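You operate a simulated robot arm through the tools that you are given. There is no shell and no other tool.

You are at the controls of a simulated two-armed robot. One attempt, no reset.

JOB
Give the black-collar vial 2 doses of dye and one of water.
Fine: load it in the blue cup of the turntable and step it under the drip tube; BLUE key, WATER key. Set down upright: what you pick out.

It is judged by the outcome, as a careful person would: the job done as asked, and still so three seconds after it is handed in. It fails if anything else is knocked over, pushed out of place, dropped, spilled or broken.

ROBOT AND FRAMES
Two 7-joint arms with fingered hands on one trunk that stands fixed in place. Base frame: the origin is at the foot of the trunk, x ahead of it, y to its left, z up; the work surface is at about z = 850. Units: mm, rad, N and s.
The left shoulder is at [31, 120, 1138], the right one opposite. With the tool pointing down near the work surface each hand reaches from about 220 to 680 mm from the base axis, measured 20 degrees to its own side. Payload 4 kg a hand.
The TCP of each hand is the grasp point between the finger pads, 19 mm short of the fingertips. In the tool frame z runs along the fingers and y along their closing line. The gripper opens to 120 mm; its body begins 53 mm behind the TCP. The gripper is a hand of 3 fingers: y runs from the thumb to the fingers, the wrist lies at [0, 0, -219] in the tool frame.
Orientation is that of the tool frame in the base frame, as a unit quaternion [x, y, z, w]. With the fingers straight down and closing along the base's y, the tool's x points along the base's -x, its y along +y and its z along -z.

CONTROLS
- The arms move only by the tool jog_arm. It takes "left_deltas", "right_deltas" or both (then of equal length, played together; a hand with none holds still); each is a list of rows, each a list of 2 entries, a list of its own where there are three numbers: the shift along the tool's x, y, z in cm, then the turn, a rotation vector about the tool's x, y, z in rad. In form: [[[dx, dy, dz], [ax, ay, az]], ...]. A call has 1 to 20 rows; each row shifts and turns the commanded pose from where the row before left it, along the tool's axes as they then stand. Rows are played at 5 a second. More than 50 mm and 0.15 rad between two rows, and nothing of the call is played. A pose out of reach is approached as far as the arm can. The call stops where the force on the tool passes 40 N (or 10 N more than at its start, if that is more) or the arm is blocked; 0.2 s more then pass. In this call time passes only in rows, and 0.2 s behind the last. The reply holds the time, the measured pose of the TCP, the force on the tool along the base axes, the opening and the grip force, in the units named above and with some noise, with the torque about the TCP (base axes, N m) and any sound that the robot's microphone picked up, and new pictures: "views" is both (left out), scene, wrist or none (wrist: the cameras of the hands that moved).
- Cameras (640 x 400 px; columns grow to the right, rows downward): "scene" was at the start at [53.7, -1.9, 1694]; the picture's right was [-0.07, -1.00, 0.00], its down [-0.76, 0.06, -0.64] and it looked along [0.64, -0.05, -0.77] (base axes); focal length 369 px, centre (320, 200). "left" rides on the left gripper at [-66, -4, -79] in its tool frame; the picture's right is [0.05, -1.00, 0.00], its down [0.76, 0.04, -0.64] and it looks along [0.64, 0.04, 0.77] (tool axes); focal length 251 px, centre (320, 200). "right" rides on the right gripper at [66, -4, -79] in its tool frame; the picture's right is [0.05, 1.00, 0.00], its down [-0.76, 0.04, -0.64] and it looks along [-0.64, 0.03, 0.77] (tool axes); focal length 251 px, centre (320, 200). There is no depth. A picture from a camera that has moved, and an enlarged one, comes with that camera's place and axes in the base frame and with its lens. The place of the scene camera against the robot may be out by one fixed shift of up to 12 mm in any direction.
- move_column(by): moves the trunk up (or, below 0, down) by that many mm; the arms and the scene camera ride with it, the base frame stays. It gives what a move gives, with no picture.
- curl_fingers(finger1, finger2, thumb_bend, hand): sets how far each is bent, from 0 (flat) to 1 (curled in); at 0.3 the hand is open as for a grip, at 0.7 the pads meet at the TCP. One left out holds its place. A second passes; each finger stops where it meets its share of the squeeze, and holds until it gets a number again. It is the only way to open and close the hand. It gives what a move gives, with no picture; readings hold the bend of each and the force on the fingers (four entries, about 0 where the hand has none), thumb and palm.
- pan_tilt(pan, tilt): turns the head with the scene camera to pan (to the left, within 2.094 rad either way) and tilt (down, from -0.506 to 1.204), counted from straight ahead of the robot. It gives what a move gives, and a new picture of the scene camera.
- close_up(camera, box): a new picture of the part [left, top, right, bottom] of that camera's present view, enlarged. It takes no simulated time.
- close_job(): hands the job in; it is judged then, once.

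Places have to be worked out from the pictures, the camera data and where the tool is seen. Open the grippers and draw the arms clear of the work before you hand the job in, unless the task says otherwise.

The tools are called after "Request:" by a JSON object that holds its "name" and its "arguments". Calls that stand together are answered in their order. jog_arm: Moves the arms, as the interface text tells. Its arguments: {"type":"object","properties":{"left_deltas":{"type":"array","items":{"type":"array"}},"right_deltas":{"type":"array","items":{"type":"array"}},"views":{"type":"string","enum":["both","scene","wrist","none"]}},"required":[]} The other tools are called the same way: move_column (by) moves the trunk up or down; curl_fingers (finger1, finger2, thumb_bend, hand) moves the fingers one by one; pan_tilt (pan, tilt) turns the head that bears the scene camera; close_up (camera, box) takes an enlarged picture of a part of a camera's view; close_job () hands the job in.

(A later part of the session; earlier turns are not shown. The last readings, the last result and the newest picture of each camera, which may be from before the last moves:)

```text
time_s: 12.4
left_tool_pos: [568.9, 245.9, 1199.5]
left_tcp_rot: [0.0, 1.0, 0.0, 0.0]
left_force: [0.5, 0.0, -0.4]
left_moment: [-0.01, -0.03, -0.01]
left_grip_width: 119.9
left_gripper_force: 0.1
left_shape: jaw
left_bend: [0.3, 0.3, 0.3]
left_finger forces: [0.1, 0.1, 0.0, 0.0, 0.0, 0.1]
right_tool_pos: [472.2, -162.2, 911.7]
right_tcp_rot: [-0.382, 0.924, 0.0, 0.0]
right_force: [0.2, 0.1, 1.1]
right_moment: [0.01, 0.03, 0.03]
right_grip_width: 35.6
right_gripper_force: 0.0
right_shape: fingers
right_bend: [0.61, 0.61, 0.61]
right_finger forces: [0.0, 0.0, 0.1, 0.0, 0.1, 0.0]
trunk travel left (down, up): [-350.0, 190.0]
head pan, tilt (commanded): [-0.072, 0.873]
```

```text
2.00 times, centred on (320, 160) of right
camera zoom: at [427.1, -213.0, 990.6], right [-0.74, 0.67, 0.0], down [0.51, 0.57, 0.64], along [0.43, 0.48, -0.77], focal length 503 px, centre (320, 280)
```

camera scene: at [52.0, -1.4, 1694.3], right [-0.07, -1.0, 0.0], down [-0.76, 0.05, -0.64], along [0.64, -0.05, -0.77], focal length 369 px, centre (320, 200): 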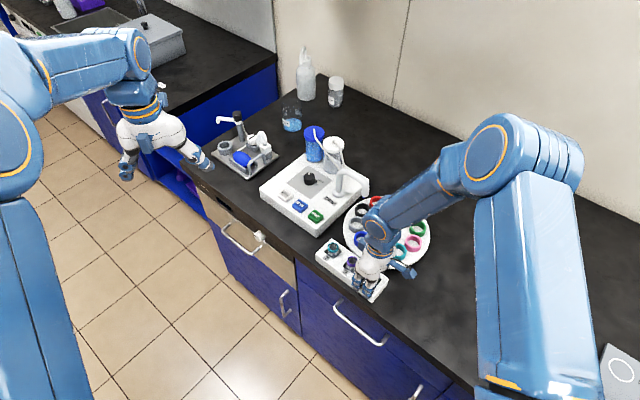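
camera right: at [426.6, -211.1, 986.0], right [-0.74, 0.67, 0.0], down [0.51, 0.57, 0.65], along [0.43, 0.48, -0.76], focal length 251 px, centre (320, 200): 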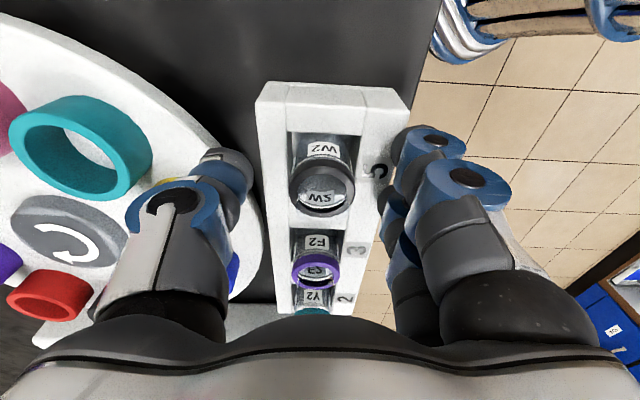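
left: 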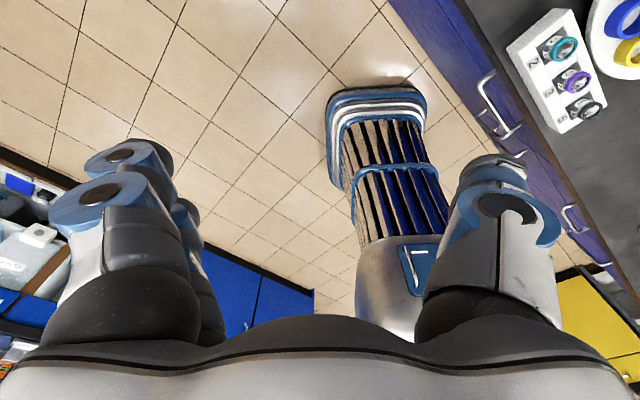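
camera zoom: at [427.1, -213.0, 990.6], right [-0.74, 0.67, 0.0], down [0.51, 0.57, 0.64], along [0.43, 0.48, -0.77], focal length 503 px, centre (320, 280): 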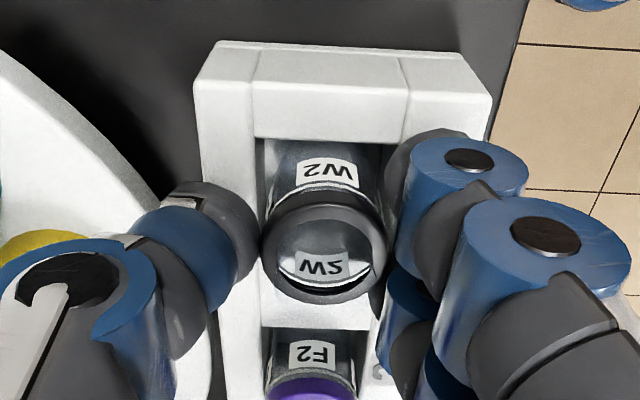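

Width 35.6 mm with no force and fingertips just beside the collar. I complete the grip.

Request:
{"name": "curl_fingers", "arguments": {"hand": "right", "finger1": 0.69, "finger2": 0.69, "thumb_bend": 0.69}}

Request:
{"name": "close_up", "arguments": {"camera": "right", "box": [220, 60, 420, 260]}}

Request:
{"name": "close_up", "arguments": {"camera": "scene", "box": [340, 240, 410, 310]}}

```text
time_s: 13.4
left_tool_pos: [567.7, 244.5, 1200.7]
left_tcp_rot: [0.0, 1.0, 0.0, 0.0]
left_force: [0.0, 0.4, 0.5]
left_moment: [0.0, 0.01, -0.03]
left_grip_width: 119.9
left_gripper_force: 0.0
left_shape: jaw
left_bend: [0.3, 0.3, 0.3]
left_finger forces: [0.0, 0.1, 0.0, 0.1, 0.0, 0.1]
right_tool_pos: [471.4, -164.1, 910.7]
right_tcp_rot: [-0.384, 0.924, 0.001, 0.0]
right_force: [-0.3, 0.1, 0.1]
right_moment: [0.02, 0.01, 0.0]
right_grip_width: 25.3
right_gripper_force: 8.9
right_shape: fingers
right_bend: [0.66, 0.65, 0.64]
right_finger forces: [3.5, 3.8, 0.1, 0.1, 9.3, 0.0]
trunk travel left (down, up): [-350.0, 190.0]
head pan, tilt (commanded): [-0.072, 0.873]
```

```text
2.00 times, centred on (320, 160) of right
camera zoom: at [427.1, -213.0, 990.6], right [-0.74, 0.67, 0.0], down [0.51, 0.57, 0.64], along [0.43, 0.48, -0.77], focal length 503 px, centre (320, 280)
```

zoom: 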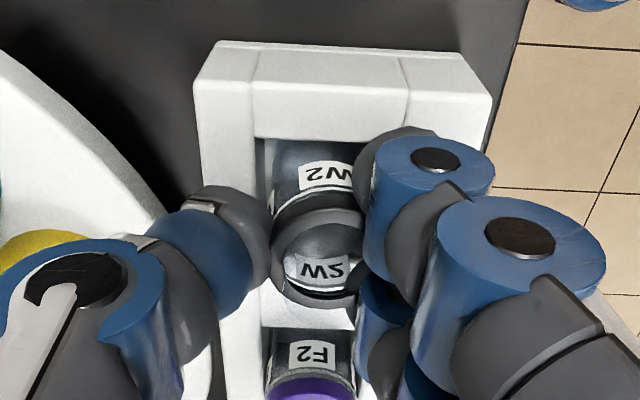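

```text
5.71 times, centred on (375, 275) of scene
camera zoom: at [53.8, -1.9, 1694.0], right [-0.07, -1.0, 0.0], down [-0.76, 0.06, -0.64], along [0.64, -0.05, -0.77], focal length 2110 px, centre (6, -229)
```

zoom: 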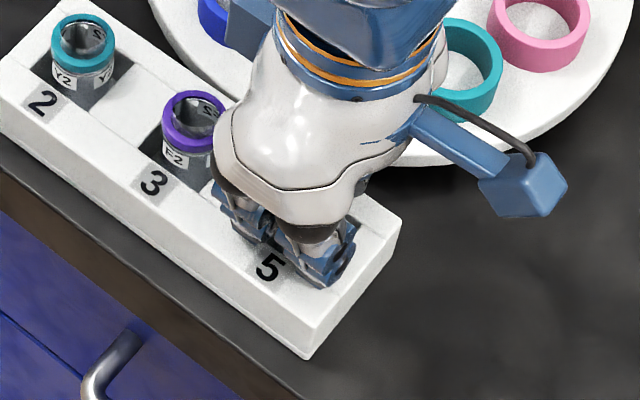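

Gripped: width 25 mm, ~9 N squeeze. I lift 15 mm slowly and check the vial comes up straight.

Request:
{"name": "jog_arm", "arguments": {"right_deltas": [[[0, 0, -0.4], [0, 0, 0]], [[0, 0, -0.5], [0, 0, 0]], [[0, 0, -0.6], [0, 0, 0]], [[0, 0, 0], [0, 0, 0]]], "views": "none"}}

Request:
{"name": "close_up", "arguments": {"camera": "right", "box": [220, 60, 420, 260]}}

Request:
{"name": "close_up", "arguments": {"camera": "scene", "box": [340, 240, 410, 310]}}

```text
time_s: 14.4
left_tool_pos: [568.1, 243.8, 1200.1]
left_tcp_rot: [-0.001, 1.0, -0.001, 0.0]
left_force: [-0.4, 0.1, 0.3]
left_moment: [0.02, 0.0, 0.02]
left_grip_width: 119.7
left_gripper_force: 0.1
left_shape: jaw
left_bend: [0.3, 0.3, 0.3]
left_finger forces: [0.1, 0.0, 0.1, 0.0, 0.1, 0.0]
right_tool_pos: [471.5, -162.0, 925.8]
right_tcp_rot: [-0.383, 0.924, -0.001, 0.0]
right_force: [0.4, 0.0, -1.2]
right_moment: [-0.01, -0.02, -0.01]
right_grip_width: 25.2
right_gripper_force: 7.9
right_shape: fingers
right_bend: [0.66, 0.65, 0.64]
right_finger forces: [3.5, 4.0, 0.0, 0.0, 9.4, 0.0]
trunk travel left (down, up): [-350.0, 190.0]
head pan, tilt (commanded): [-0.072, 0.873]
```

```text
2.00 times, centred on (320, 160) of right
camera zoom: at [427.0, -212.7, 1005.4], right [-0.74, 0.67, 0.0], down [0.51, 0.57, 0.64], along [0.43, 0.48, -0.77], focal length 503 px, centre (320, 280)
```

zoom: 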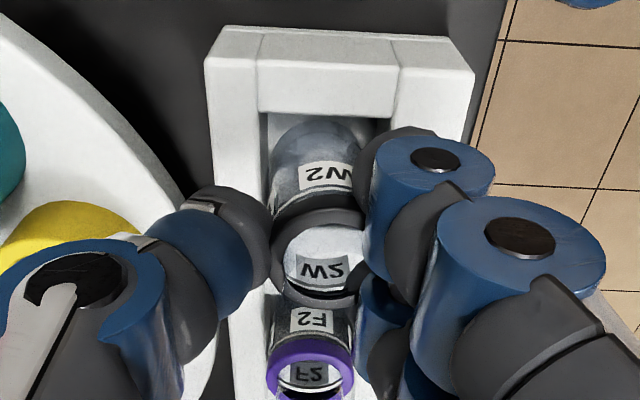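

```text
5.71 times, centred on (375, 275) of scene
camera zoom: at [53.9, -1.9, 1694.0], right [-0.07, -1.0, 0.0], down [-0.76, 0.06, -0.64], along [0.64, -0.05, -0.77], focal length 2110 px, centre (6, -229)
```

zoom: 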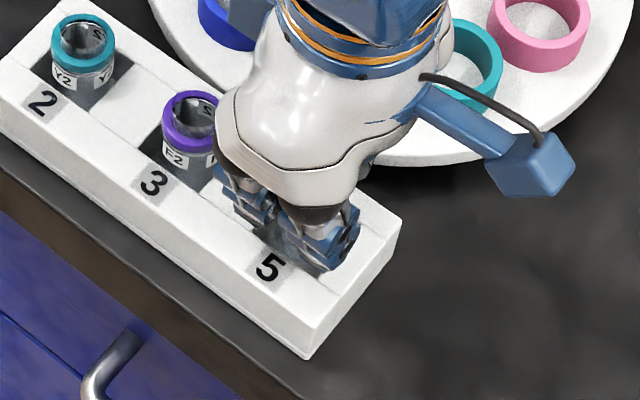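

The vial is held and rising straight. I lift to z≈985 and carry it over to the blue cup, staying high above everything.

Request:
{"name": "jog_arm", "arguments": {"right_deltas": [[[0, 0, -1.5], [0, 0, 0]], [[0, 0, -1.5], [0, 0, 0]], [[0, 0, -1.5], [0, 0, 0]], [[0, 0, -1.5], [0, 0, 0]], [[-1.2, -1.05, 0], [0, 0, 0]], [[-1.2, -1.05, 0], [0, 0, 0]], [[-1.2, -1.05, 0], [0, 0, 0]], [[-1.2, -1.05, 0], [0, 0, 0]], [[-1.2, -1.05, 0], [0, 0, 0]], [[-1.2, -1.05, 0], [0, 0, 0]], [[-1.2, -1.05, 0], [0, 0, 0]], [[0, 0, 0], [0, 0, 0]]], "views": "both"}}

Request:
{"name": "close_up", "arguments": {"camera": "right", "box": [200, 60, 420, 280]}}

Request:
{"name": "close_up", "arguments": {"camera": "scene", "box": [320, 160, 440, 280]}}

```text
time_s: 17.0
left_tool_pos: [568.1, 243.3, 1199.5]
left_tcp_rot: [0.0, 1.0, 0.0, 0.001]
left_force: [0.6, 0.5, -0.3]
left_moment: [-0.01, 0.0, -0.05]
left_grip_width: 120.0
left_gripper_force: 0.0
left_shape: jaw
left_bend: [0.3, 0.3, 0.3]
left_finger forces: [0.0, 0.1, 0.0, 0.0, 0.0, 0.1]
right_tool_pos: [584.1, -153.7, 987.6]
right_tcp_rot: [-0.383, 0.924, 0.0, -0.001]
right_force: [-0.4, -0.5, 0.1]
right_moment: [-0.04, -0.04, 0.0]
right_grip_width: 25.3
right_gripper_force: 8.5
right_shape: fingers
right_bend: [0.66, 0.65, 0.64]
right_finger forces: [3.5, 4.1, 0.0, 0.1, 9.2, 0.1]
trunk travel left (down, up): [-350.0, 190.0]
head pan, tilt (commanded): [-0.072, 0.873]
camera scene: at [53.4, -2.0, 1694.0], right [-0.07, -1.0, 0.0], down [-0.76, 0.06, -0.64], along [0.64, -0.05, -0.77], focal length 369 px, centre (320, 200)
camera right: at [539.3, -203.7, 1066.7], right [-0.74, 0.67, 0.0], down [0.51, 0.57, 0.64], along [0.43, 0.48, -0.77], focal length 251 px, centre (320, 200)
```

scene: 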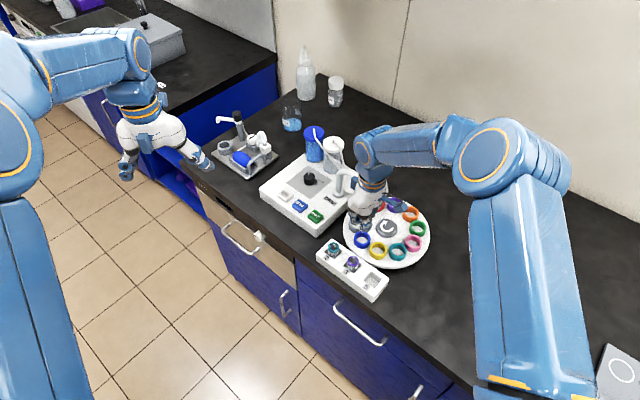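
right: 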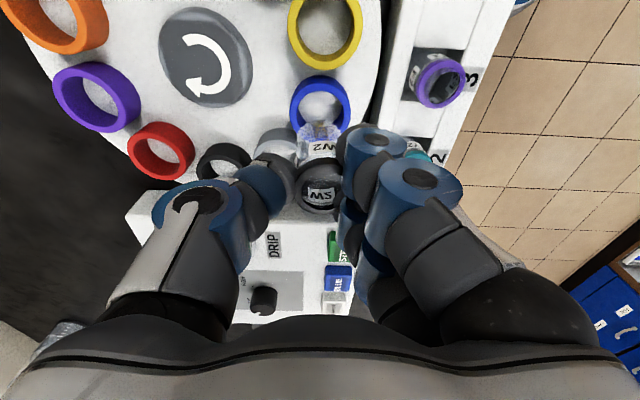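

```text
1.82 times, centred on (310, 170) of right
camera zoom: at [539.3, -203.7, 1066.7], right [-0.74, 0.67, 0.0], down [0.51, 0.57, 0.64], along [0.43, 0.48, -0.77], focal length 457 px, centre (338, 254)
```

zoom: 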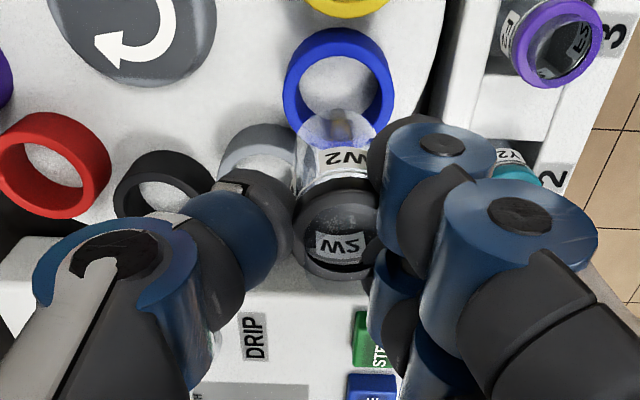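

```text
3.33 times, centred on (380, 220) of scene
camera zoom: at [53.4, -2.0, 1694.0], right [-0.07, -1.0, 0.0], down [-0.76, 0.06, -0.64], along [0.64, -0.05, -0.77], focal length 1230 px, centre (120, 133)
```

zoom: 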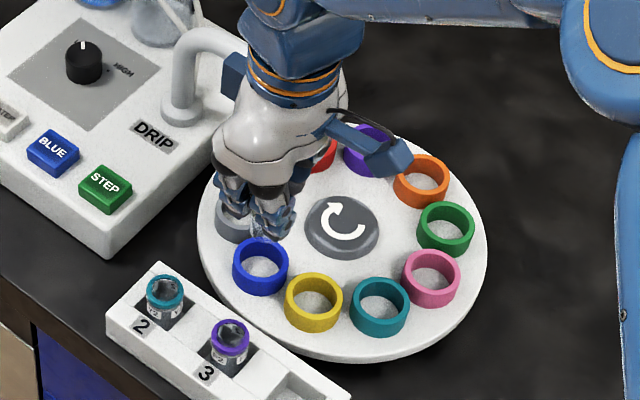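

The vial is now above the turntable but the blue cup lies nearer the robot than the TCP. I zoom in to measure the cup centre precisely.

Request:
{"name": "close_up", "arguments": {"camera": "right", "box": [275, 60, 365, 150]}}

Request:
{"name": "close_up", "arguments": {"camera": "scene", "box": [345, 215, 385, 255]}}

Request:
{"name": "close_up", "arguments": {"camera": "right", "box": [270, 110, 370, 220]}}

```text
4.44 times, centred on (320, 105) of right
camera zoom: at [539.3, -203.7, 1066.7], right [-0.74, 0.67, 0.0], down [0.51, 0.57, 0.64], along [0.43, 0.48, -0.77], focal length 1118 px, centre (320, 622)
```

zoom: 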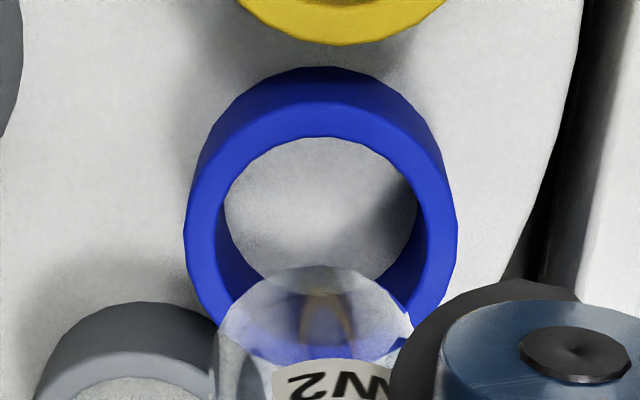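

```text
10.00 times, centred on (365, 235) of scene
camera zoom: at [53.4, -2.0, 1694.0], right [-0.07, -1.0, 0.0], down [-0.76, 0.06, -0.64], along [0.64, -0.05, -0.77], focal length 3692 px, centre (-130, -150)
```

zoom: 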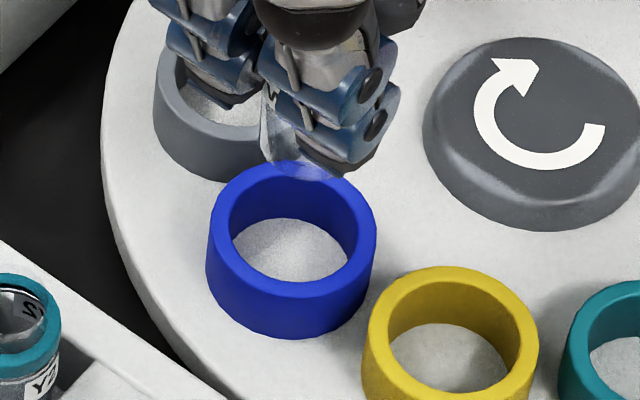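

```text
3.64 times, centred on (320, 165) of right
camera zoom: at [539.3, -203.7, 1066.7], right [-0.74, 0.67, 0.0], down [0.51, 0.57, 0.64], along [0.43, 0.48, -0.77], focal length 914 px, centre (320, 327)
```

zoom: 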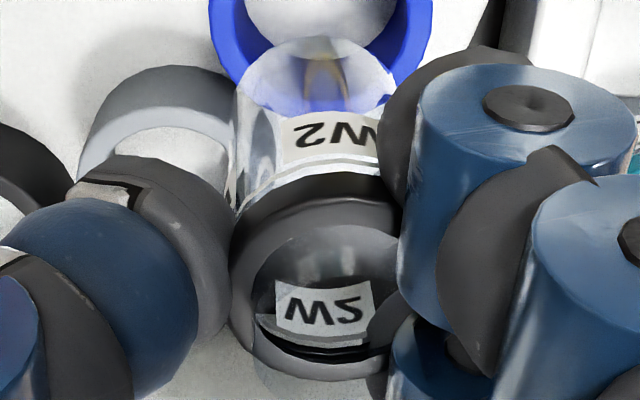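

Cup centre works out to ≈ (584,-153.3) with rim ~888, and the vial axis is ≈ (584.8,-153.4), so it's aligned. I lower to just above the rim and check.

Request:
{"name": "jog_arm", "arguments": {"right_deltas": [[[0, 0, 1.0], [0, 0, 0]], [[0, 0, 1.0], [0, 0, 0]], [[0, 0, 1.0], [0, 0, 0]], [[0, 0, 0.4], [0, 0, 0]], [[0, 0, 0], [0, 0, 0]]], "views": "none"}}

Request:
{"name": "close_up", "arguments": {"camera": "right", "box": [260, 80, 380, 220]}}

Request:
{"name": "close_up", "arguments": {"camera": "scene", "box": [345, 205, 390, 255]}}

```text
time_s: 18.2
left_tool_pos: [569.1, 245.2, 1199.2]
left_tcp_rot: [0.0, 1.0, 0.0, 0.0]
left_force: [0.6, 0.1, 0.4]
left_moment: [-0.06, 0.0, 0.03]
left_grip_width: 119.7
left_gripper_force: 0.1
left_shape: jaw
left_bend: [0.3, 0.3, 0.3]
left_finger forces: [0.0, 0.1, 0.1, 0.1, 0.1, 0.0]
right_tool_pos: [583.3, -155.0, 952.6]
right_tcp_rot: [-0.383, 0.924, 0.0, -0.001]
right_force: [0.5, 0.2, 0.4]
right_moment: [-0.01, 0.0, -0.02]
right_grip_width: 25.5
right_gripper_force: 8.5
right_shape: fingers
right_bend: [0.66, 0.65, 0.64]
right_finger forces: [3.5, 4.1, 0.0, 0.1, 9.1, 0.0]
trunk travel left (down, up): [-350.0, 190.0]
head pan, tilt (commanded): [-0.072, 0.873]
```

```text
2.86 times, centred on (320, 150) of right
camera zoom: at [539.5, -205.3, 1031.8], right [-0.74, 0.67, 0.0], down [0.51, 0.57, 0.64], along [0.43, 0.48, -0.77], focal length 718 px, centre (320, 343)
```

zoom: 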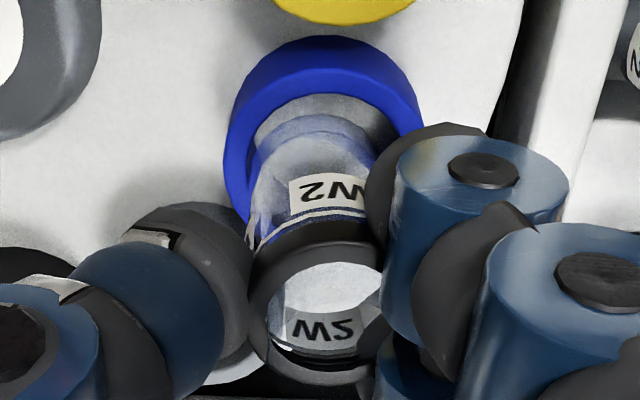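

```text
8.00 times, centred on (368, 230) of scene
camera zoom: at [53.8, -1.9, 1694.0], right [-0.07, -1.0, 0.0], down [-0.76, 0.06, -0.64], along [0.64, -0.05, -0.77], focal length 2953 px, centre (-60, -40)
```

zoom: 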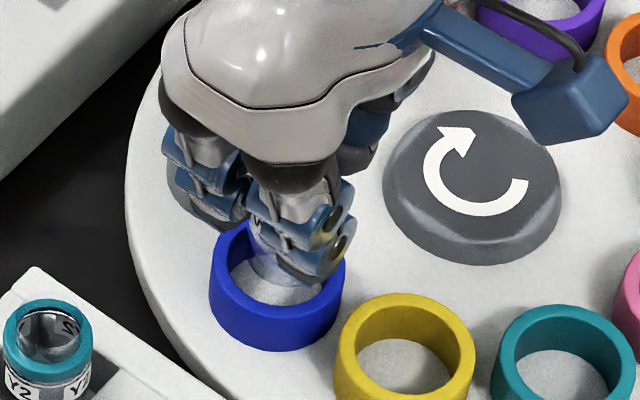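

The vial is ~2 mm left of the cup centre in the wrist view (tool −y). I shift +2 mm in tool y and lower 8 mm into the cup mouth.

Request:
{"name": "jog_arm", "arguments": {"right_deltas": [[[0, 0.2, 0], [0, 0, 0]], [[0, 0, 0.4], [0, 0, 0]], [[0, 0, 0.4], [0, 0, 0]], [[0, 0, 0], [0, 0, 0]]], "views": "none"}}

Request:
{"name": "close_up", "arguments": {"camera": "right", "box": [260, 80, 380, 220]}}

Request:
{"name": "close_up", "arguments": {"camera": "scene", "box": [345, 205, 390, 255]}}

```text
time_s: 19.2
left_tool_pos: [568.4, 244.6, 1200.8]
left_tcp_rot: [0.001, 1.0, 0.0, 0.0]
left_force: [0.7, -0.7, -0.1]
left_moment: [0.0, 0.0, -0.04]
left_grip_width: 119.9
left_gripper_force: 0.0
left_shape: jaw
left_bend: [0.3, 0.3, 0.3]
left_finger forces: [0.0, 0.0, 0.1, 0.1, 0.1, 0.0]
right_tool_pos: [582.4, -153.0, 945.0]
right_tcp_rot: [-0.383, 0.924, 0.0, 0.001]
right_force: [-0.2, 0.0, -0.1]
right_moment: [-0.03, -0.04, 0.03]
right_grip_width: 25.4
right_gripper_force: 8.3
right_shape: fingers
right_bend: [0.66, 0.65, 0.64]
right_finger forces: [3.6, 4.0, 0.0, 0.1, 9.1, 0.0]
trunk travel left (down, up): [-350.0, 190.0]
head pan, tilt (commanded): [-0.072, 0.873]
```

```text
2.86 times, centred on (320, 150) of right
camera zoom: at [537.7, -203.6, 1023.6], right [-0.74, 0.67, 0.0], down [0.51, 0.57, 0.64], along [0.43, 0.48, -0.77], focal length 718 px, centre (320, 343)
```

zoom: 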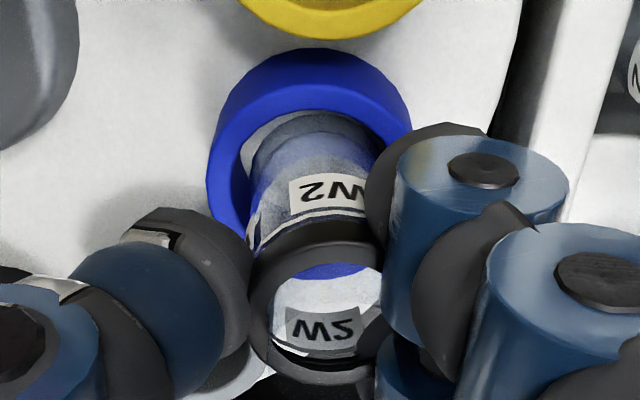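

```text
8.00 times, centred on (368, 230) of scene
camera zoom: at [53.8, -1.9, 1694.0], right [-0.07, -1.0, 0.0], down [-0.76, 0.06, -0.64], along [0.64, -0.05, -0.77], focal length 2953 px, centre (-60, -40)
```

zoom: 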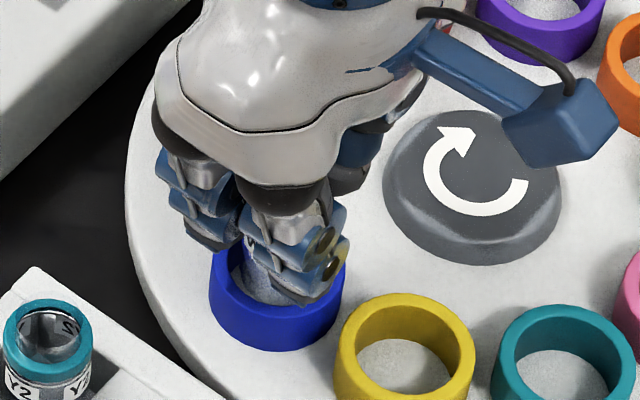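

Vial bottom is entering the cup mouth with no force. I nudge ~1 mm to centre and lower in small steps while watching the force.

Request:
{"name": "jog_arm", "arguments": {"right_deltas": [[[-0.12, -0.06, 0], [0, 0, 0]], [[0, 0, 0.3], [0, 0, 0]], [[0, 0, 0.3], [0, 0, 0]], [[0, 0, 0], [0, 0, 0]]], "views": "none"}}

Request:
{"name": "close_up", "arguments": {"camera": "right", "box": [260, 80, 380, 220]}}

```text
time_s: 20.2
left_tool_pos: [568.5, 244.6, 1199.5]
left_tcp_rot: [0.001, 1.0, 0.0, 0.0]
left_force: [-0.2, 1.0, 1.6]
left_moment: [0.01, -0.02, 0.0]
left_grip_width: 119.9
left_gripper_force: 0.1
left_shape: jaw
left_bend: [0.3, 0.3, 0.3]
left_finger forces: [0.0, 0.0, 0.0, 0.0, 0.1, 0.1]
right_tool_pos: [582.6, -153.4, 938.6]
right_tcp_rot: [-0.383, 0.924, 0.0, 0.0]
right_force: [0.4, -0.7, -0.1]
right_moment: [0.01, 0.01, -0.02]
right_grip_width: 25.0
right_gripper_force: 7.9
right_shape: fingers
right_bend: [0.66, 0.65, 0.64]
right_finger forces: [3.5, 4.1, 0.0, 0.1, 9.1, 0.0]
trunk travel left (down, up): [-350.0, 190.0]
head pan, tilt (commanded): [-0.072, 0.873]
```

```text
2.86 times, centred on (320, 150) of right
camera zoom: at [538.6, -202.9, 1017.4], right [-0.74, 0.67, 0.0], down [0.51, 0.57, 0.64], along [0.43, 0.48, -0.77], focal length 718 px, centre (320, 343)
```

zoom: 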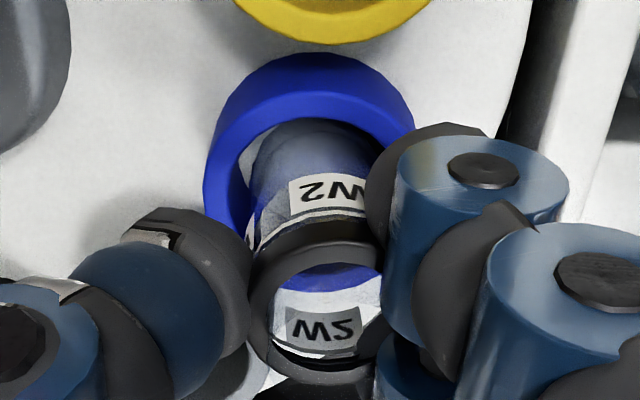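

Still zero force and the vial bottom is inside the ring. I continue down in 2 mm rows until it touches the floor.

Request:
{"name": "jog_arm", "arguments": {"right_deltas": [[[0, 0, 0.2], [0, 0, 0]], [[0, 0, 0.2], [0, 0, 0]], [[0, 0, 0.2], [0, 0, 0]], [[0, 0, 0], [0, 0, 0]]], "views": "none"}}

Request:
{"name": "close_up", "arguments": {"camera": "right", "box": [260, 80, 380, 220]}}

```text
time_s: 21.2
left_tool_pos: [568.1, 243.5, 1199.3]
left_tcp_rot: [0.0, 1.0, 0.0, -0.001]
left_force: [-0.3, 0.2, -0.4]
left_moment: [-0.01, -0.01, -0.02]
left_grip_width: 119.7
left_gripper_force: 0.1
left_shape: jaw
left_bend: [0.3, 0.3, 0.3]
left_finger forces: [0.0, 0.0, 0.0, 0.0, 0.1, 0.0]
right_tool_pos: [584.5, -153.8, 933.3]
right_tcp_rot: [-0.383, 0.924, 0.0, 0.0]
right_force: [0.5, 0.1, -0.9]
right_moment: [0.0, -0.01, -0.02]
right_grip_width: 24.9
right_gripper_force: 8.1
right_shape: fingers
right_bend: [0.66, 0.65, 0.64]
right_finger forces: [3.5, 4.1, 0.1, 0.0, 9.0, 0.0]
trunk travel left (down, up): [-350.0, 190.0]
head pan, tilt (commanded): [-0.072, 0.873]
```

```text
2.86 times, centred on (320, 150) of right
camera zoom: at [538.7, -203.6, 1011.6], right [-0.74, 0.67, 0.0], down [0.51, 0.57, 0.64], along [0.43, 0.48, -0.77], focal length 718 px, centre (320, 343)
```

zoom: 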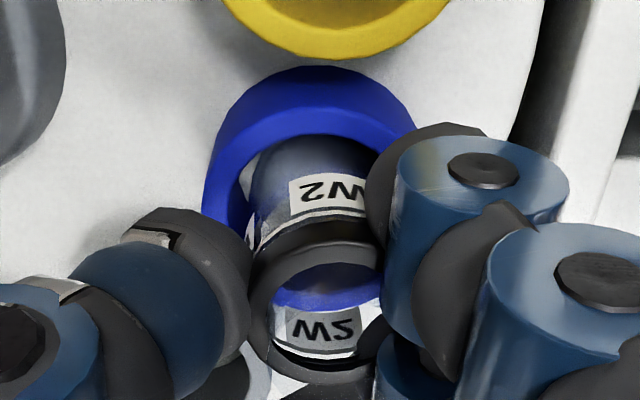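

No contact yet at z≈933; continue down gently.

Request:
{"name": "jog_arm", "arguments": {"right_deltas": [[[0, 0, 0.15], [0, 0, 0]], [[0, 0, 0.15], [0, 0, 0]], [[0, 0, 0.15], [0, 0, 0]], [[0, 0, 0], [0, 0, 0]]], "views": "none"}}

```text
time_s: 22.2
left_tool_pos: [568.0, 244.1, 1200.0]
left_tcp_rot: [0.0, 1.0, 0.001, 0.0]
left_force: [-0.4, 0.2, 0.6]
left_moment: [0.01, 0.04, 0.03]
left_grip_width: 120.0
left_gripper_force: 0.0
left_shape: jaw
left_bend: [0.3, 0.3, 0.3]
left_finger forces: [0.1, 0.1, 0.0, 0.1, 0.1, 0.0]
right_tool_pos: [581.9, -154.2, 929.0]
right_tcp_rot: [-0.383, 0.924, 0.0, 0.001]
right_force: [1.6, -1.6, 6.7]
right_moment: [0.02, 0.04, -0.02]
right_grip_width: 25.0
right_gripper_force: 9.5
right_shape: fingers
right_bend: [0.66, 0.66, 0.64]
right_finger forces: [3.8, 4.2, 0.0, 0.1, 11.2, 0.0]
trunk travel left (down, up): [-350.0, 190.0]
head pan, tilt (commanded): [-0.072, 0.873]
```

Contact of ~7 N at z≈929, matching the expected cup floor. I check the picture before releasing.

Request:
{"name": "close_up", "arguments": {"camera": "right", "box": [260, 80, 380, 220]}}

Request:
{"name": "close_up", "arguments": {"camera": "scene", "box": [345, 205, 390, 255]}}

```text
2.86 times, centred on (320, 150) of right
camera zoom: at [538.7, -203.7, 1007.9], right [-0.74, 0.67, 0.0], down [0.51, 0.57, 0.64], along [0.43, 0.48, -0.77], focal length 718 px, centre (320, 343)
```

zoom: 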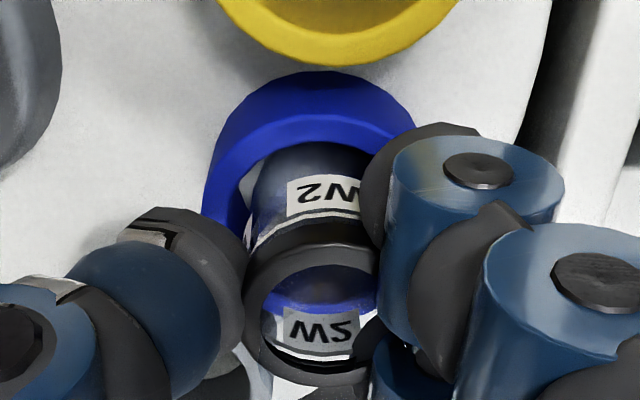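

```text
8.00 times, centred on (368, 230) of scene
camera zoom: at [53.2, -1.9, 1694.0], right [-0.07, -1.0, 0.0], down [-0.76, 0.06, -0.64], along [0.64, -0.05, -0.77], focal length 2953 px, centre (-60, -40)
```

zoom: 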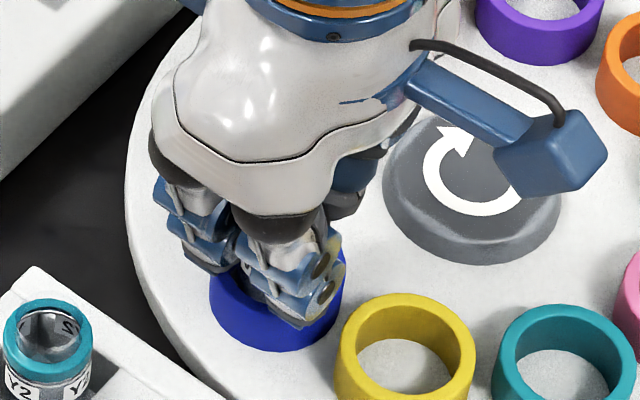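

The vial appears seated. I relieve the downward push by 0.5 mm and open the hand in a small step.

Request:
{"name": "jog_arm", "arguments": {"right_deltas": [[[0, 0, -0.05], [0, 0, 0]], [[0, 0, 0], [0, 0, 0]]], "views": "none"}}

Request:
{"name": "curl_fingers", "arguments": {"hand": "right", "finger1": 0.58, "finger2": 0.58, "thumb_bend": 0.58}}

Request:
{"name": "close_up", "arguments": {"camera": "right", "box": [240, 60, 400, 240]}}

```text
time_s: 22.8
left_tool_pos: [569.5, 245.6, 1201.1]
left_tcp_rot: [0.0, 1.0, 0.0, 0.0]
left_force: [-0.2, -0.2, 0.2]
left_moment: [0.02, 0.02, 0.01]
left_grip_width: 120.0
left_gripper_force: 0.0
left_shape: jaw
left_bend: [0.3, 0.3, 0.3]
left_finger forces: [0.0, 0.0, 0.1, 0.0, 0.0, 0.0]
right_tool_pos: [581.0, -153.8, 928.0]
right_tcp_rot: [-0.383, 0.924, 0.0, 0.001]
right_force: [1.4, -1.2, 7.0]
right_moment: [-0.02, -0.04, -0.02]
right_grip_width: 25.0
right_gripper_force: 9.2
right_shape: fingers
right_bend: [0.66, 0.66, 0.64]
right_finger forces: [3.8, 3.9, 0.1, 0.1, 11.6, 0.0]
trunk travel left (down, up): [-350.0, 190.0]
head pan, tilt (commanded): [-0.072, 0.873]
```

```text
time_s: 23.8
left_tool_pos: [569.4, 243.6, 1199.7]
left_tcp_rot: [0.0, 1.0, 0.001, 0.0]
left_force: [0.0, -0.1, -0.7]
left_moment: [0.03, 0.03, 0.01]
left_grip_width: 119.8
left_gripper_force: 0.0
left_shape: jaw
left_bend: [0.3, 0.3, 0.3]
left_finger forces: [0.1, 0.0, 0.0, 0.0, 0.0, 0.0]
right_tool_pos: [581.7, -153.6, 927.3]
right_tcp_rot: [-0.383, 0.924, 0.001, -0.001]
right_force: [-0.3, 0.8, 0.6]
right_moment: [0.02, 0.02, 0.01]
right_grip_width: 46.7
right_gripper_force: 0.0
right_shape: fingers
right_bend: [0.57, 0.57, 0.57]
right_finger forces: [0.0, 0.0, 0.1, 0.1, 0.1, 0.0]
trunk travel left (down, up): [-350.0, 190.0]
head pan, tilt (commanded): [-0.072, 0.873]
```

```text
2.22 times, centred on (320, 150) of right
camera zoom: at [538.3, -203.4, 1007.6], right [-0.74, 0.67, 0.0], down [0.51, 0.57, 0.64], along [0.43, 0.48, -0.77], focal length 559 px, centre (320, 311)
```

zoom: 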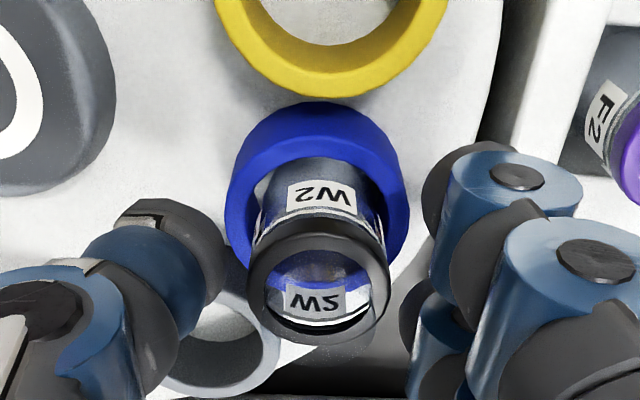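

Released cleanly: the vial stands in the blue cup. I raise the right hand straight up and then withdraw it back to the right, clear of the turntable.

Request:
{"name": "jog_arm", "arguments": {"right_deltas": [[[0, 0, -1.5], [0, 0, 0]], [[0, 0, -2.5], [0, 0, 0]], [[0, 0, -3.5], [0, 0, 0]], [[0, 0, -4], [0, 0, 0]], [[0, 0, -4], [0, 0, 0]], [[2, 0, -3], [0, 0, 0]], [[4, 0, -2], [0, 0, 0]], [[4, 0, -2], [0, 0, 0]], [[4, 0, -2], [0, 0, 0]], [[4, 0, -2], [0, 0, 0]], [[4, 0, -2], [0, 0, 0]], [[0, 0, 0], [0, 0, 0]]], "views": "both"}}

Request:
{"name": "close_up", "arguments": {"camera": "scene", "box": [310, 180, 440, 310]}}

```text
time_s: 26.4
left_tool_pos: [569.0, 244.1, 1198.3]
left_tcp_rot: [0.0, 1.0, 0.001, -0.001]
left_force: [-0.5, 0.4, 0.0]
left_moment: [0.02, 0.01, 0.0]
left_grip_width: 119.8
left_gripper_force: 0.2
left_shape: jaw
left_bend: [0.3, 0.3, 0.3]
left_finger forces: [0.0, 0.0, 0.1, 0.1, 0.1, 0.1]
right_tool_pos: [427.1, -308.6, 1210.4]
right_tcp_rot: [-0.383, 0.924, 0.001, -0.001]
right_force: [0.4, 0.1, 0.0]
right_moment: [0.0, 0.01, -0.01]
right_grip_width: 47.0
right_gripper_force: 0.1
right_shape: fingers
right_bend: [0.57, 0.57, 0.57]
right_finger forces: [0.0, 0.0, 0.0, 0.1, 0.0, 0.0]
trunk travel left (down, up): [-350.0, 190.0]
head pan, tilt (commanded): [-0.072, 0.873]
camera scene: at [55.1, -1.6, 1693.9], right [-0.07, -1.0, 0.0], down [-0.76, 0.05, -0.64], along [0.64, -0.05, -0.77], focal length 369 px, centre (320, 200)
camera right: at [383.1, -358.2, 1290.6], right [-0.74, 0.67, 0.0], down [0.51, 0.57, 0.64], along [0.43, 0.48, -0.77], focal length 251 px, centre (320, 200)
```

scene: 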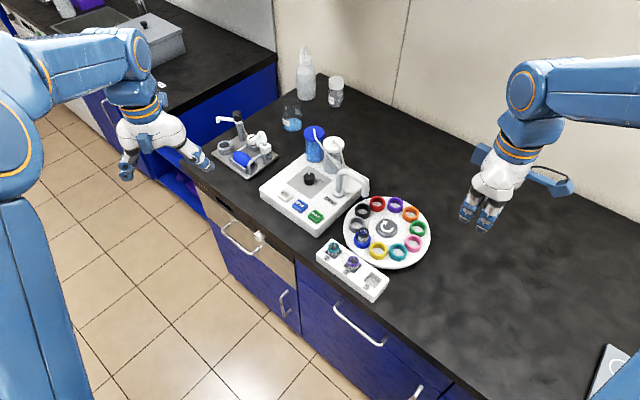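
right: 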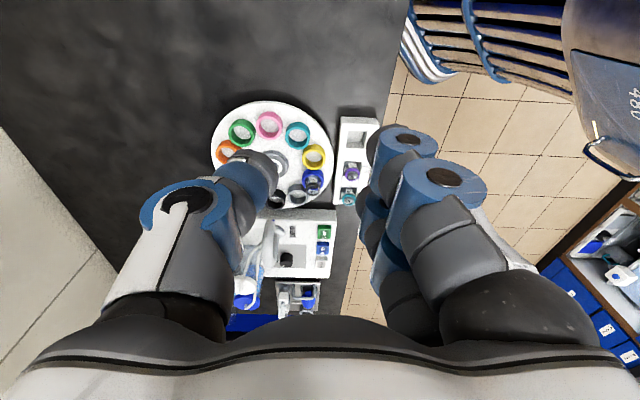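

```text
3.08 times, centred on (375, 245) of scene
camera zoom: at [55.1, -1.6, 1693.9], right [-0.07, -1.0, 0.0], down [-0.76, 0.05, -0.64], along [0.64, -0.05, -0.77], focal length 1136 px, centre (151, 62)
```

zoom: 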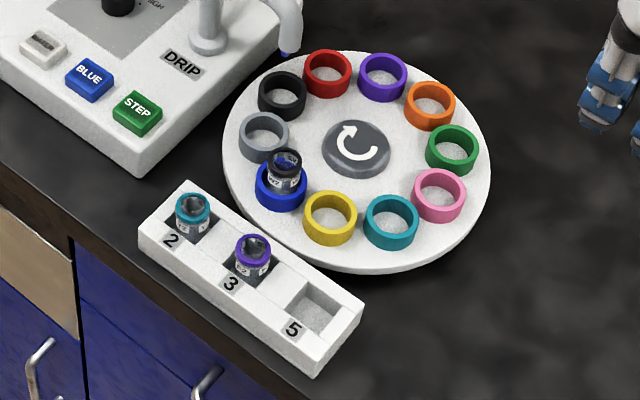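

The vial stands upright in the blue cup and the rack is fine. Now I use the left hand for the keys: close its digits into one compact tip, tilt it forward 30° (needed for reach), and hover over the key panel.

Request:
{"name": "curl_fingers", "arguments": {"hand": "left", "finger1": 0.7, "finger2": 0.7, "thumb_bend": 0.7}}

Request:
{"name": "jog_arm", "arguments": {"left_deltas": [[[0, 0, 0], [0, -0.131, 0]], [[0, 0, 0], [0, -0.131, 0]], [[0, 0, 0], [0, -0.131, 0]], [[0, 0, 0], [0, -0.131, 0]], [[0.12, -3.73, 2.61], [0, 0, 0]], [[0.12, -3.73, 2.61], [0, 0, 0]], [[0.12, -3.73, 2.61], [0, 0, 0]], [[0.12, -3.73, 2.61], [0, 0, 0]], [[0.12, -3.73, 2.61], [0, 0, 0]], [[0.12, -3.73, 2.61], [0, 0, 0]], [[0, 0, 0], [0, 0, 0]]], "views": "both"}}

```text
time_s: 27.4
left_tool_pos: [569.5, 243.8, 1200.4]
left_tcp_rot: [0.0, 1.0, 0.0, 0.0]
left_force: [0.4, 0.2, 0.0]
left_moment: [0.02, 0.01, 0.03]
left_grip_width: 10.6
left_gripper_force: 0.0
left_shape: fingers
left_bend: [0.71, 0.71, 0.7]
left_finger forces: [0.0, 0.1, 0.0, 0.1, 0.1, 0.0]
right_tool_pos: [426.2, -308.6, 1212.0]
right_tcp_rot: [-0.383, 0.924, 0.001, 0.0]
right_force: [-0.5, 0.9, -0.2]
right_moment: [0.03, -0.02, 0.01]
right_grip_width: 46.6
right_gripper_force: 0.1
right_shape: fingers
right_bend: [0.57, 0.57, 0.57]
right_finger forces: [0.0, 0.0, 0.1, 0.0, 0.0, 0.1]
trunk travel left (down, up): [-350.0, 190.0]
head pan, tilt (commanded): [-0.072, 0.873]
```

```text
time_s: 29.8
left_tool_pos: [639.1, 21.0, 1060.2]
left_tcp_rot: [-0.001, 0.966, -0.001, 0.26]
left_force: [0.3, 0.6, 0.3]
left_moment: [-0.02, 0.0, -0.02]
left_grip_width: 10.8
left_gripper_force: 0.1
left_shape: fingers
left_bend: [0.71, 0.71, 0.7]
left_finger forces: [0.0, 0.0, 0.0, 0.0, 0.1, 0.0]
right_tool_pos: [425.8, -308.0, 1212.4]
right_tcp_rot: [-0.382, 0.924, 0.0, 0.0]
right_force: [-0.5, 0.5, -0.7]
right_moment: [-0.06, -0.05, 0.0]
right_grip_width: 46.6
right_gripper_force: 0.0
right_shape: fingers
right_bend: [0.57, 0.57, 0.57]
right_finger forces: [0.1, 0.1, 0.1, 0.0, 0.0, 0.0]
trunk travel left (down, up): [-350.0, 190.0]
head pan, tilt (commanded): [-0.072, 0.873]
camera scene: at [52.9, -0.6, 1694.0], right [-0.07, -1.0, 0.0], down [-0.76, 0.05, -0.64], along [0.64, -0.05, -0.77], focal length 369 px, centre (320, 200)
camera left: at [656.9, 17.3, 1162.9], right [-0.05, -1.0, -0.03], down [-0.98, 0.04, 0.17], along [-0.17, 0.03, -0.98], focal length 251 px, centre (320, 200)
```

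scene: 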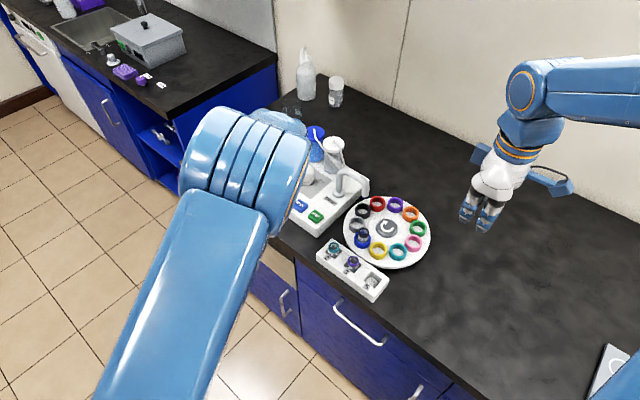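
left: 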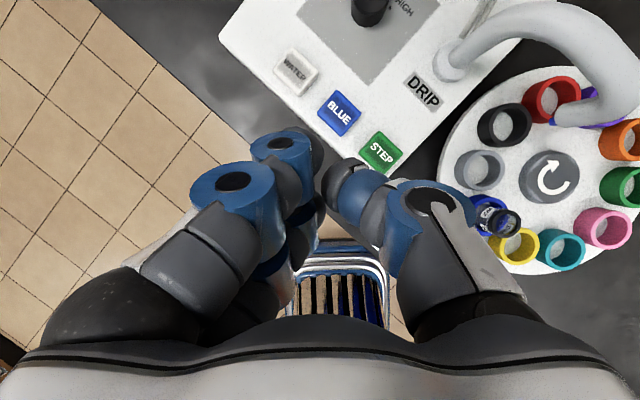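

The left camera now looks nearly straight down on the keys. I zoom to measure their centres and heights.

Request:
{"name": "close_up", "arguments": {"camera": "left", "box": [260, 30, 440, 190]}}

Request:
{"name": "close_up", "arguments": {"camera": "left", "box": [240, 120, 440, 280]}}

Request:
{"name": "close_up", "arguments": {"camera": "right", "box": [230, 190, 350, 290]}}

```text
2.50 times, centred on (350, 110) of left
camera zoom: at [656.9, 17.3, 1162.9], right [-0.05, -1.0, -0.03], down [-0.98, 0.04, 0.17], along [-0.17, 0.03, -0.98], focal length 629 px, centre (245, 425)
```

zoom: 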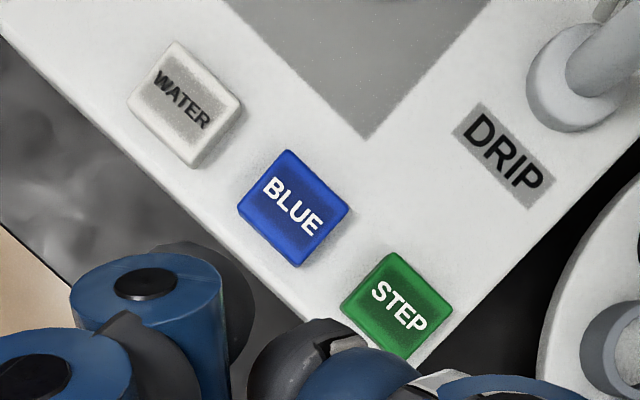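

```text
2.50 times, centred on (340, 200) of left
camera zoom: at [656.9, 17.3, 1162.9], right [-0.05, -1.0, -0.03], down [-0.98, 0.04, 0.17], along [-0.17, 0.03, -0.98], focal length 629 px, centre (270, 200)
```

zoom: 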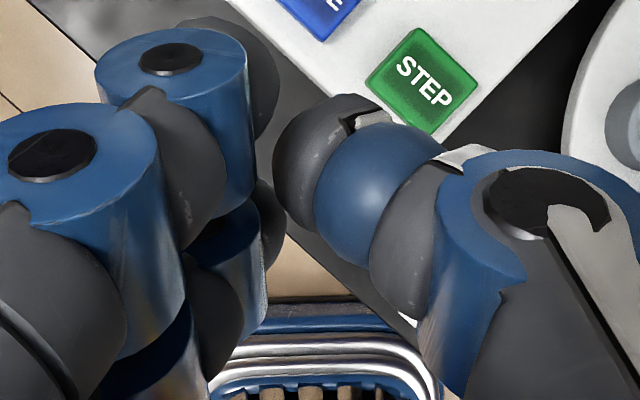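

```text
4.00 times, centred on (290, 240) of right
camera zoom: at [381.8, -357.3, 1291.3], right [-0.74, 0.67, 0.0], down [0.51, 0.57, 0.64], along [0.43, 0.48, -0.77], focal length 1006 px, centre (440, 40)
```

zoom: 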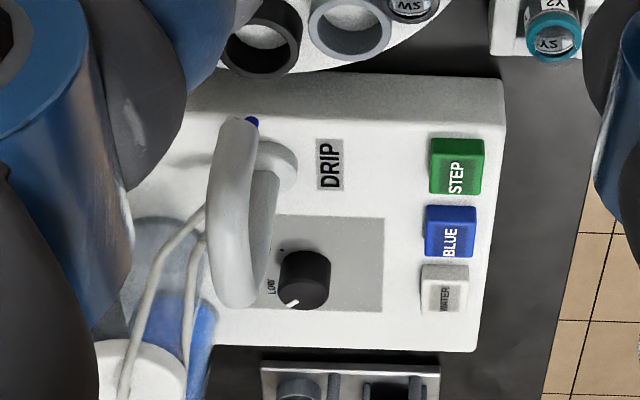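

Keys lie at STEP ≈ (656,-40), BLUE ≈ (697,2), WATER ≈ (738,41), tops ≈ z 900. I move the left hand to hover about 40 mm above STEP and check the clearance to the spout.

Request:
{"name": "jog_arm", "arguments": {"left_deltas": [[[0.5, -1.825, 2.1], [0, 0, 0]], [[0.5, -1.825, 2.1], [0, 0, 0]], [[0.5, -1.825, 2.1], [0, 0, 0]], [[0.5, -1.825, 2.1], [0, 0, 0]], [[0, 0, 0], [0, 0, 0]]], "views": "both"}}

Request:
{"name": "close_up", "arguments": {"camera": "left", "box": [220, 100, 460, 280]}}

Request:
{"name": "close_up", "arguments": {"camera": "right", "box": [210, 90, 390, 320]}}

Request:
{"name": "close_up", "arguments": {"camera": "scene", "box": [250, 120, 400, 260]}}

```text
time_s: 31.0
left_tool_pos: [665.8, -52.7, 977.3]
left_tcp_rot: [-0.001, 0.966, 0.0, 0.259]
left_force: [0.5, 0.5, 0.4]
left_moment: [-0.01, 0.0, -0.01]
left_grip_width: 10.7
left_gripper_force: 0.0
left_shape: fingers
left_bend: [0.71, 0.71, 0.7]
left_finger forces: [0.0, 0.1, 0.0, 0.1, 0.1, 0.0]
right_tool_pos: [425.8, -308.4, 1212.6]
right_tcp_rot: [-0.383, 0.924, 0.0, 0.0]
right_force: [0.0, 0.0, -0.6]
right_moment: [0.01, -0.03, 0.03]
right_grip_width: 46.5
right_gripper_force: 0.0
right_shape: fingers
right_bend: [0.57, 0.57, 0.57]
right_finger forces: [0.0, 0.0, 0.0, 0.0, 0.0, 0.0]
trunk travel left (down, up): [-350.0, 190.0]
head pan, tilt (commanded): [-0.072, 0.873]
camera scene: at [53.1, -1.6, 1694.0], right [-0.07, -1.0, 0.0], down [-0.76, 0.05, -0.64], along [0.64, -0.05, -0.77], focal length 369 px, centre (320, 200)
camera left: at [683.3, -56.8, 1080.6], right [-0.05, -1.0, -0.03], down [-0.98, 0.04, 0.17], along [-0.17, 0.03, -0.98], focal length 251 px, centre (320, 200)
```

scene: 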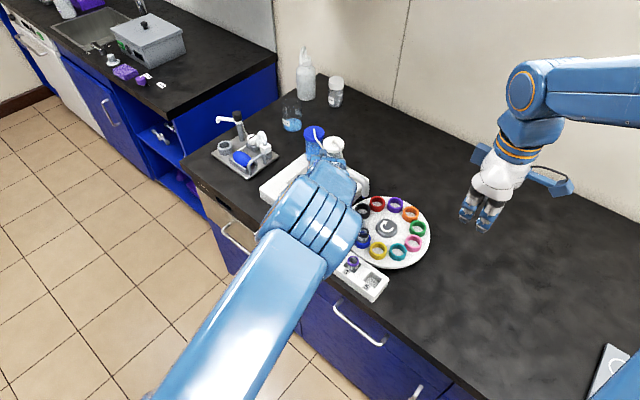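
left: 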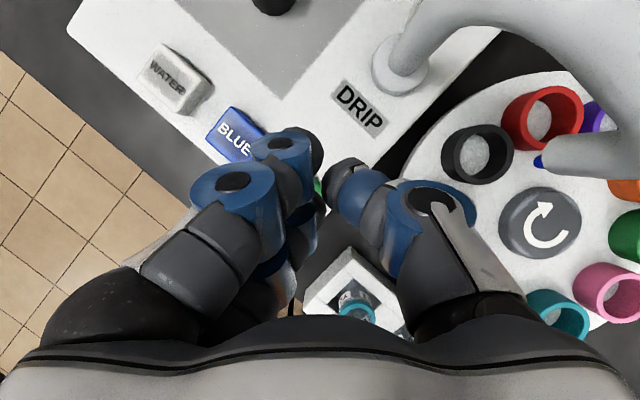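

```text
2.22 times, centred on (340, 190) of left
camera zoom: at [683.3, -56.8, 1080.6], right [-0.05, -1.0, -0.03], down [-0.98, 0.04, 0.17], along [-0.17, 0.03, -0.98], focal length 559 px, centre (276, 222)
```

zoom: 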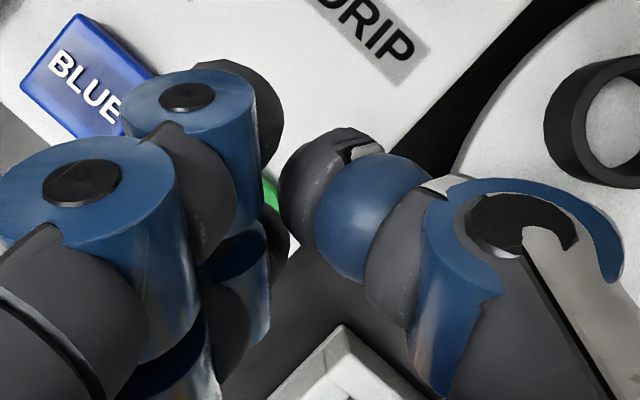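

```text
1.74 times, centred on (300, 205) of right
camera zoom: at [382.0, -358.1, 1291.0], right [-0.74, 0.67, 0.0], down [0.51, 0.57, 0.64], along [0.43, 0.48, -0.77], focal length 437 px, centre (355, 191)
```

zoom: 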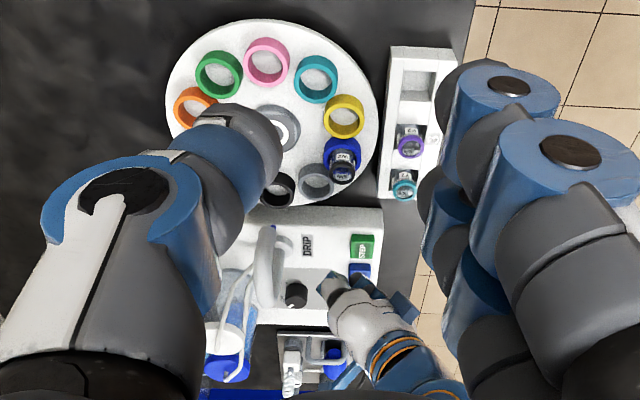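

```text
2.86 times, centred on (325, 190) of scene
camera zoom: at [53.1, -1.6, 1694.0], right [-0.07, -1.0, 0.0], down [-0.76, 0.05, -0.64], along [0.64, -0.05, -0.77], focal length 1055 px, centre (306, 229)
```

zoom: 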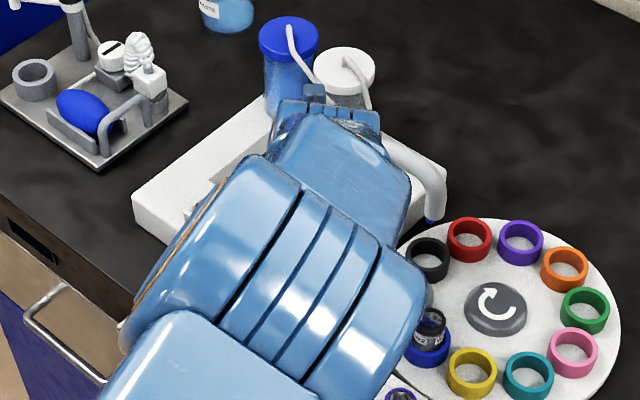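

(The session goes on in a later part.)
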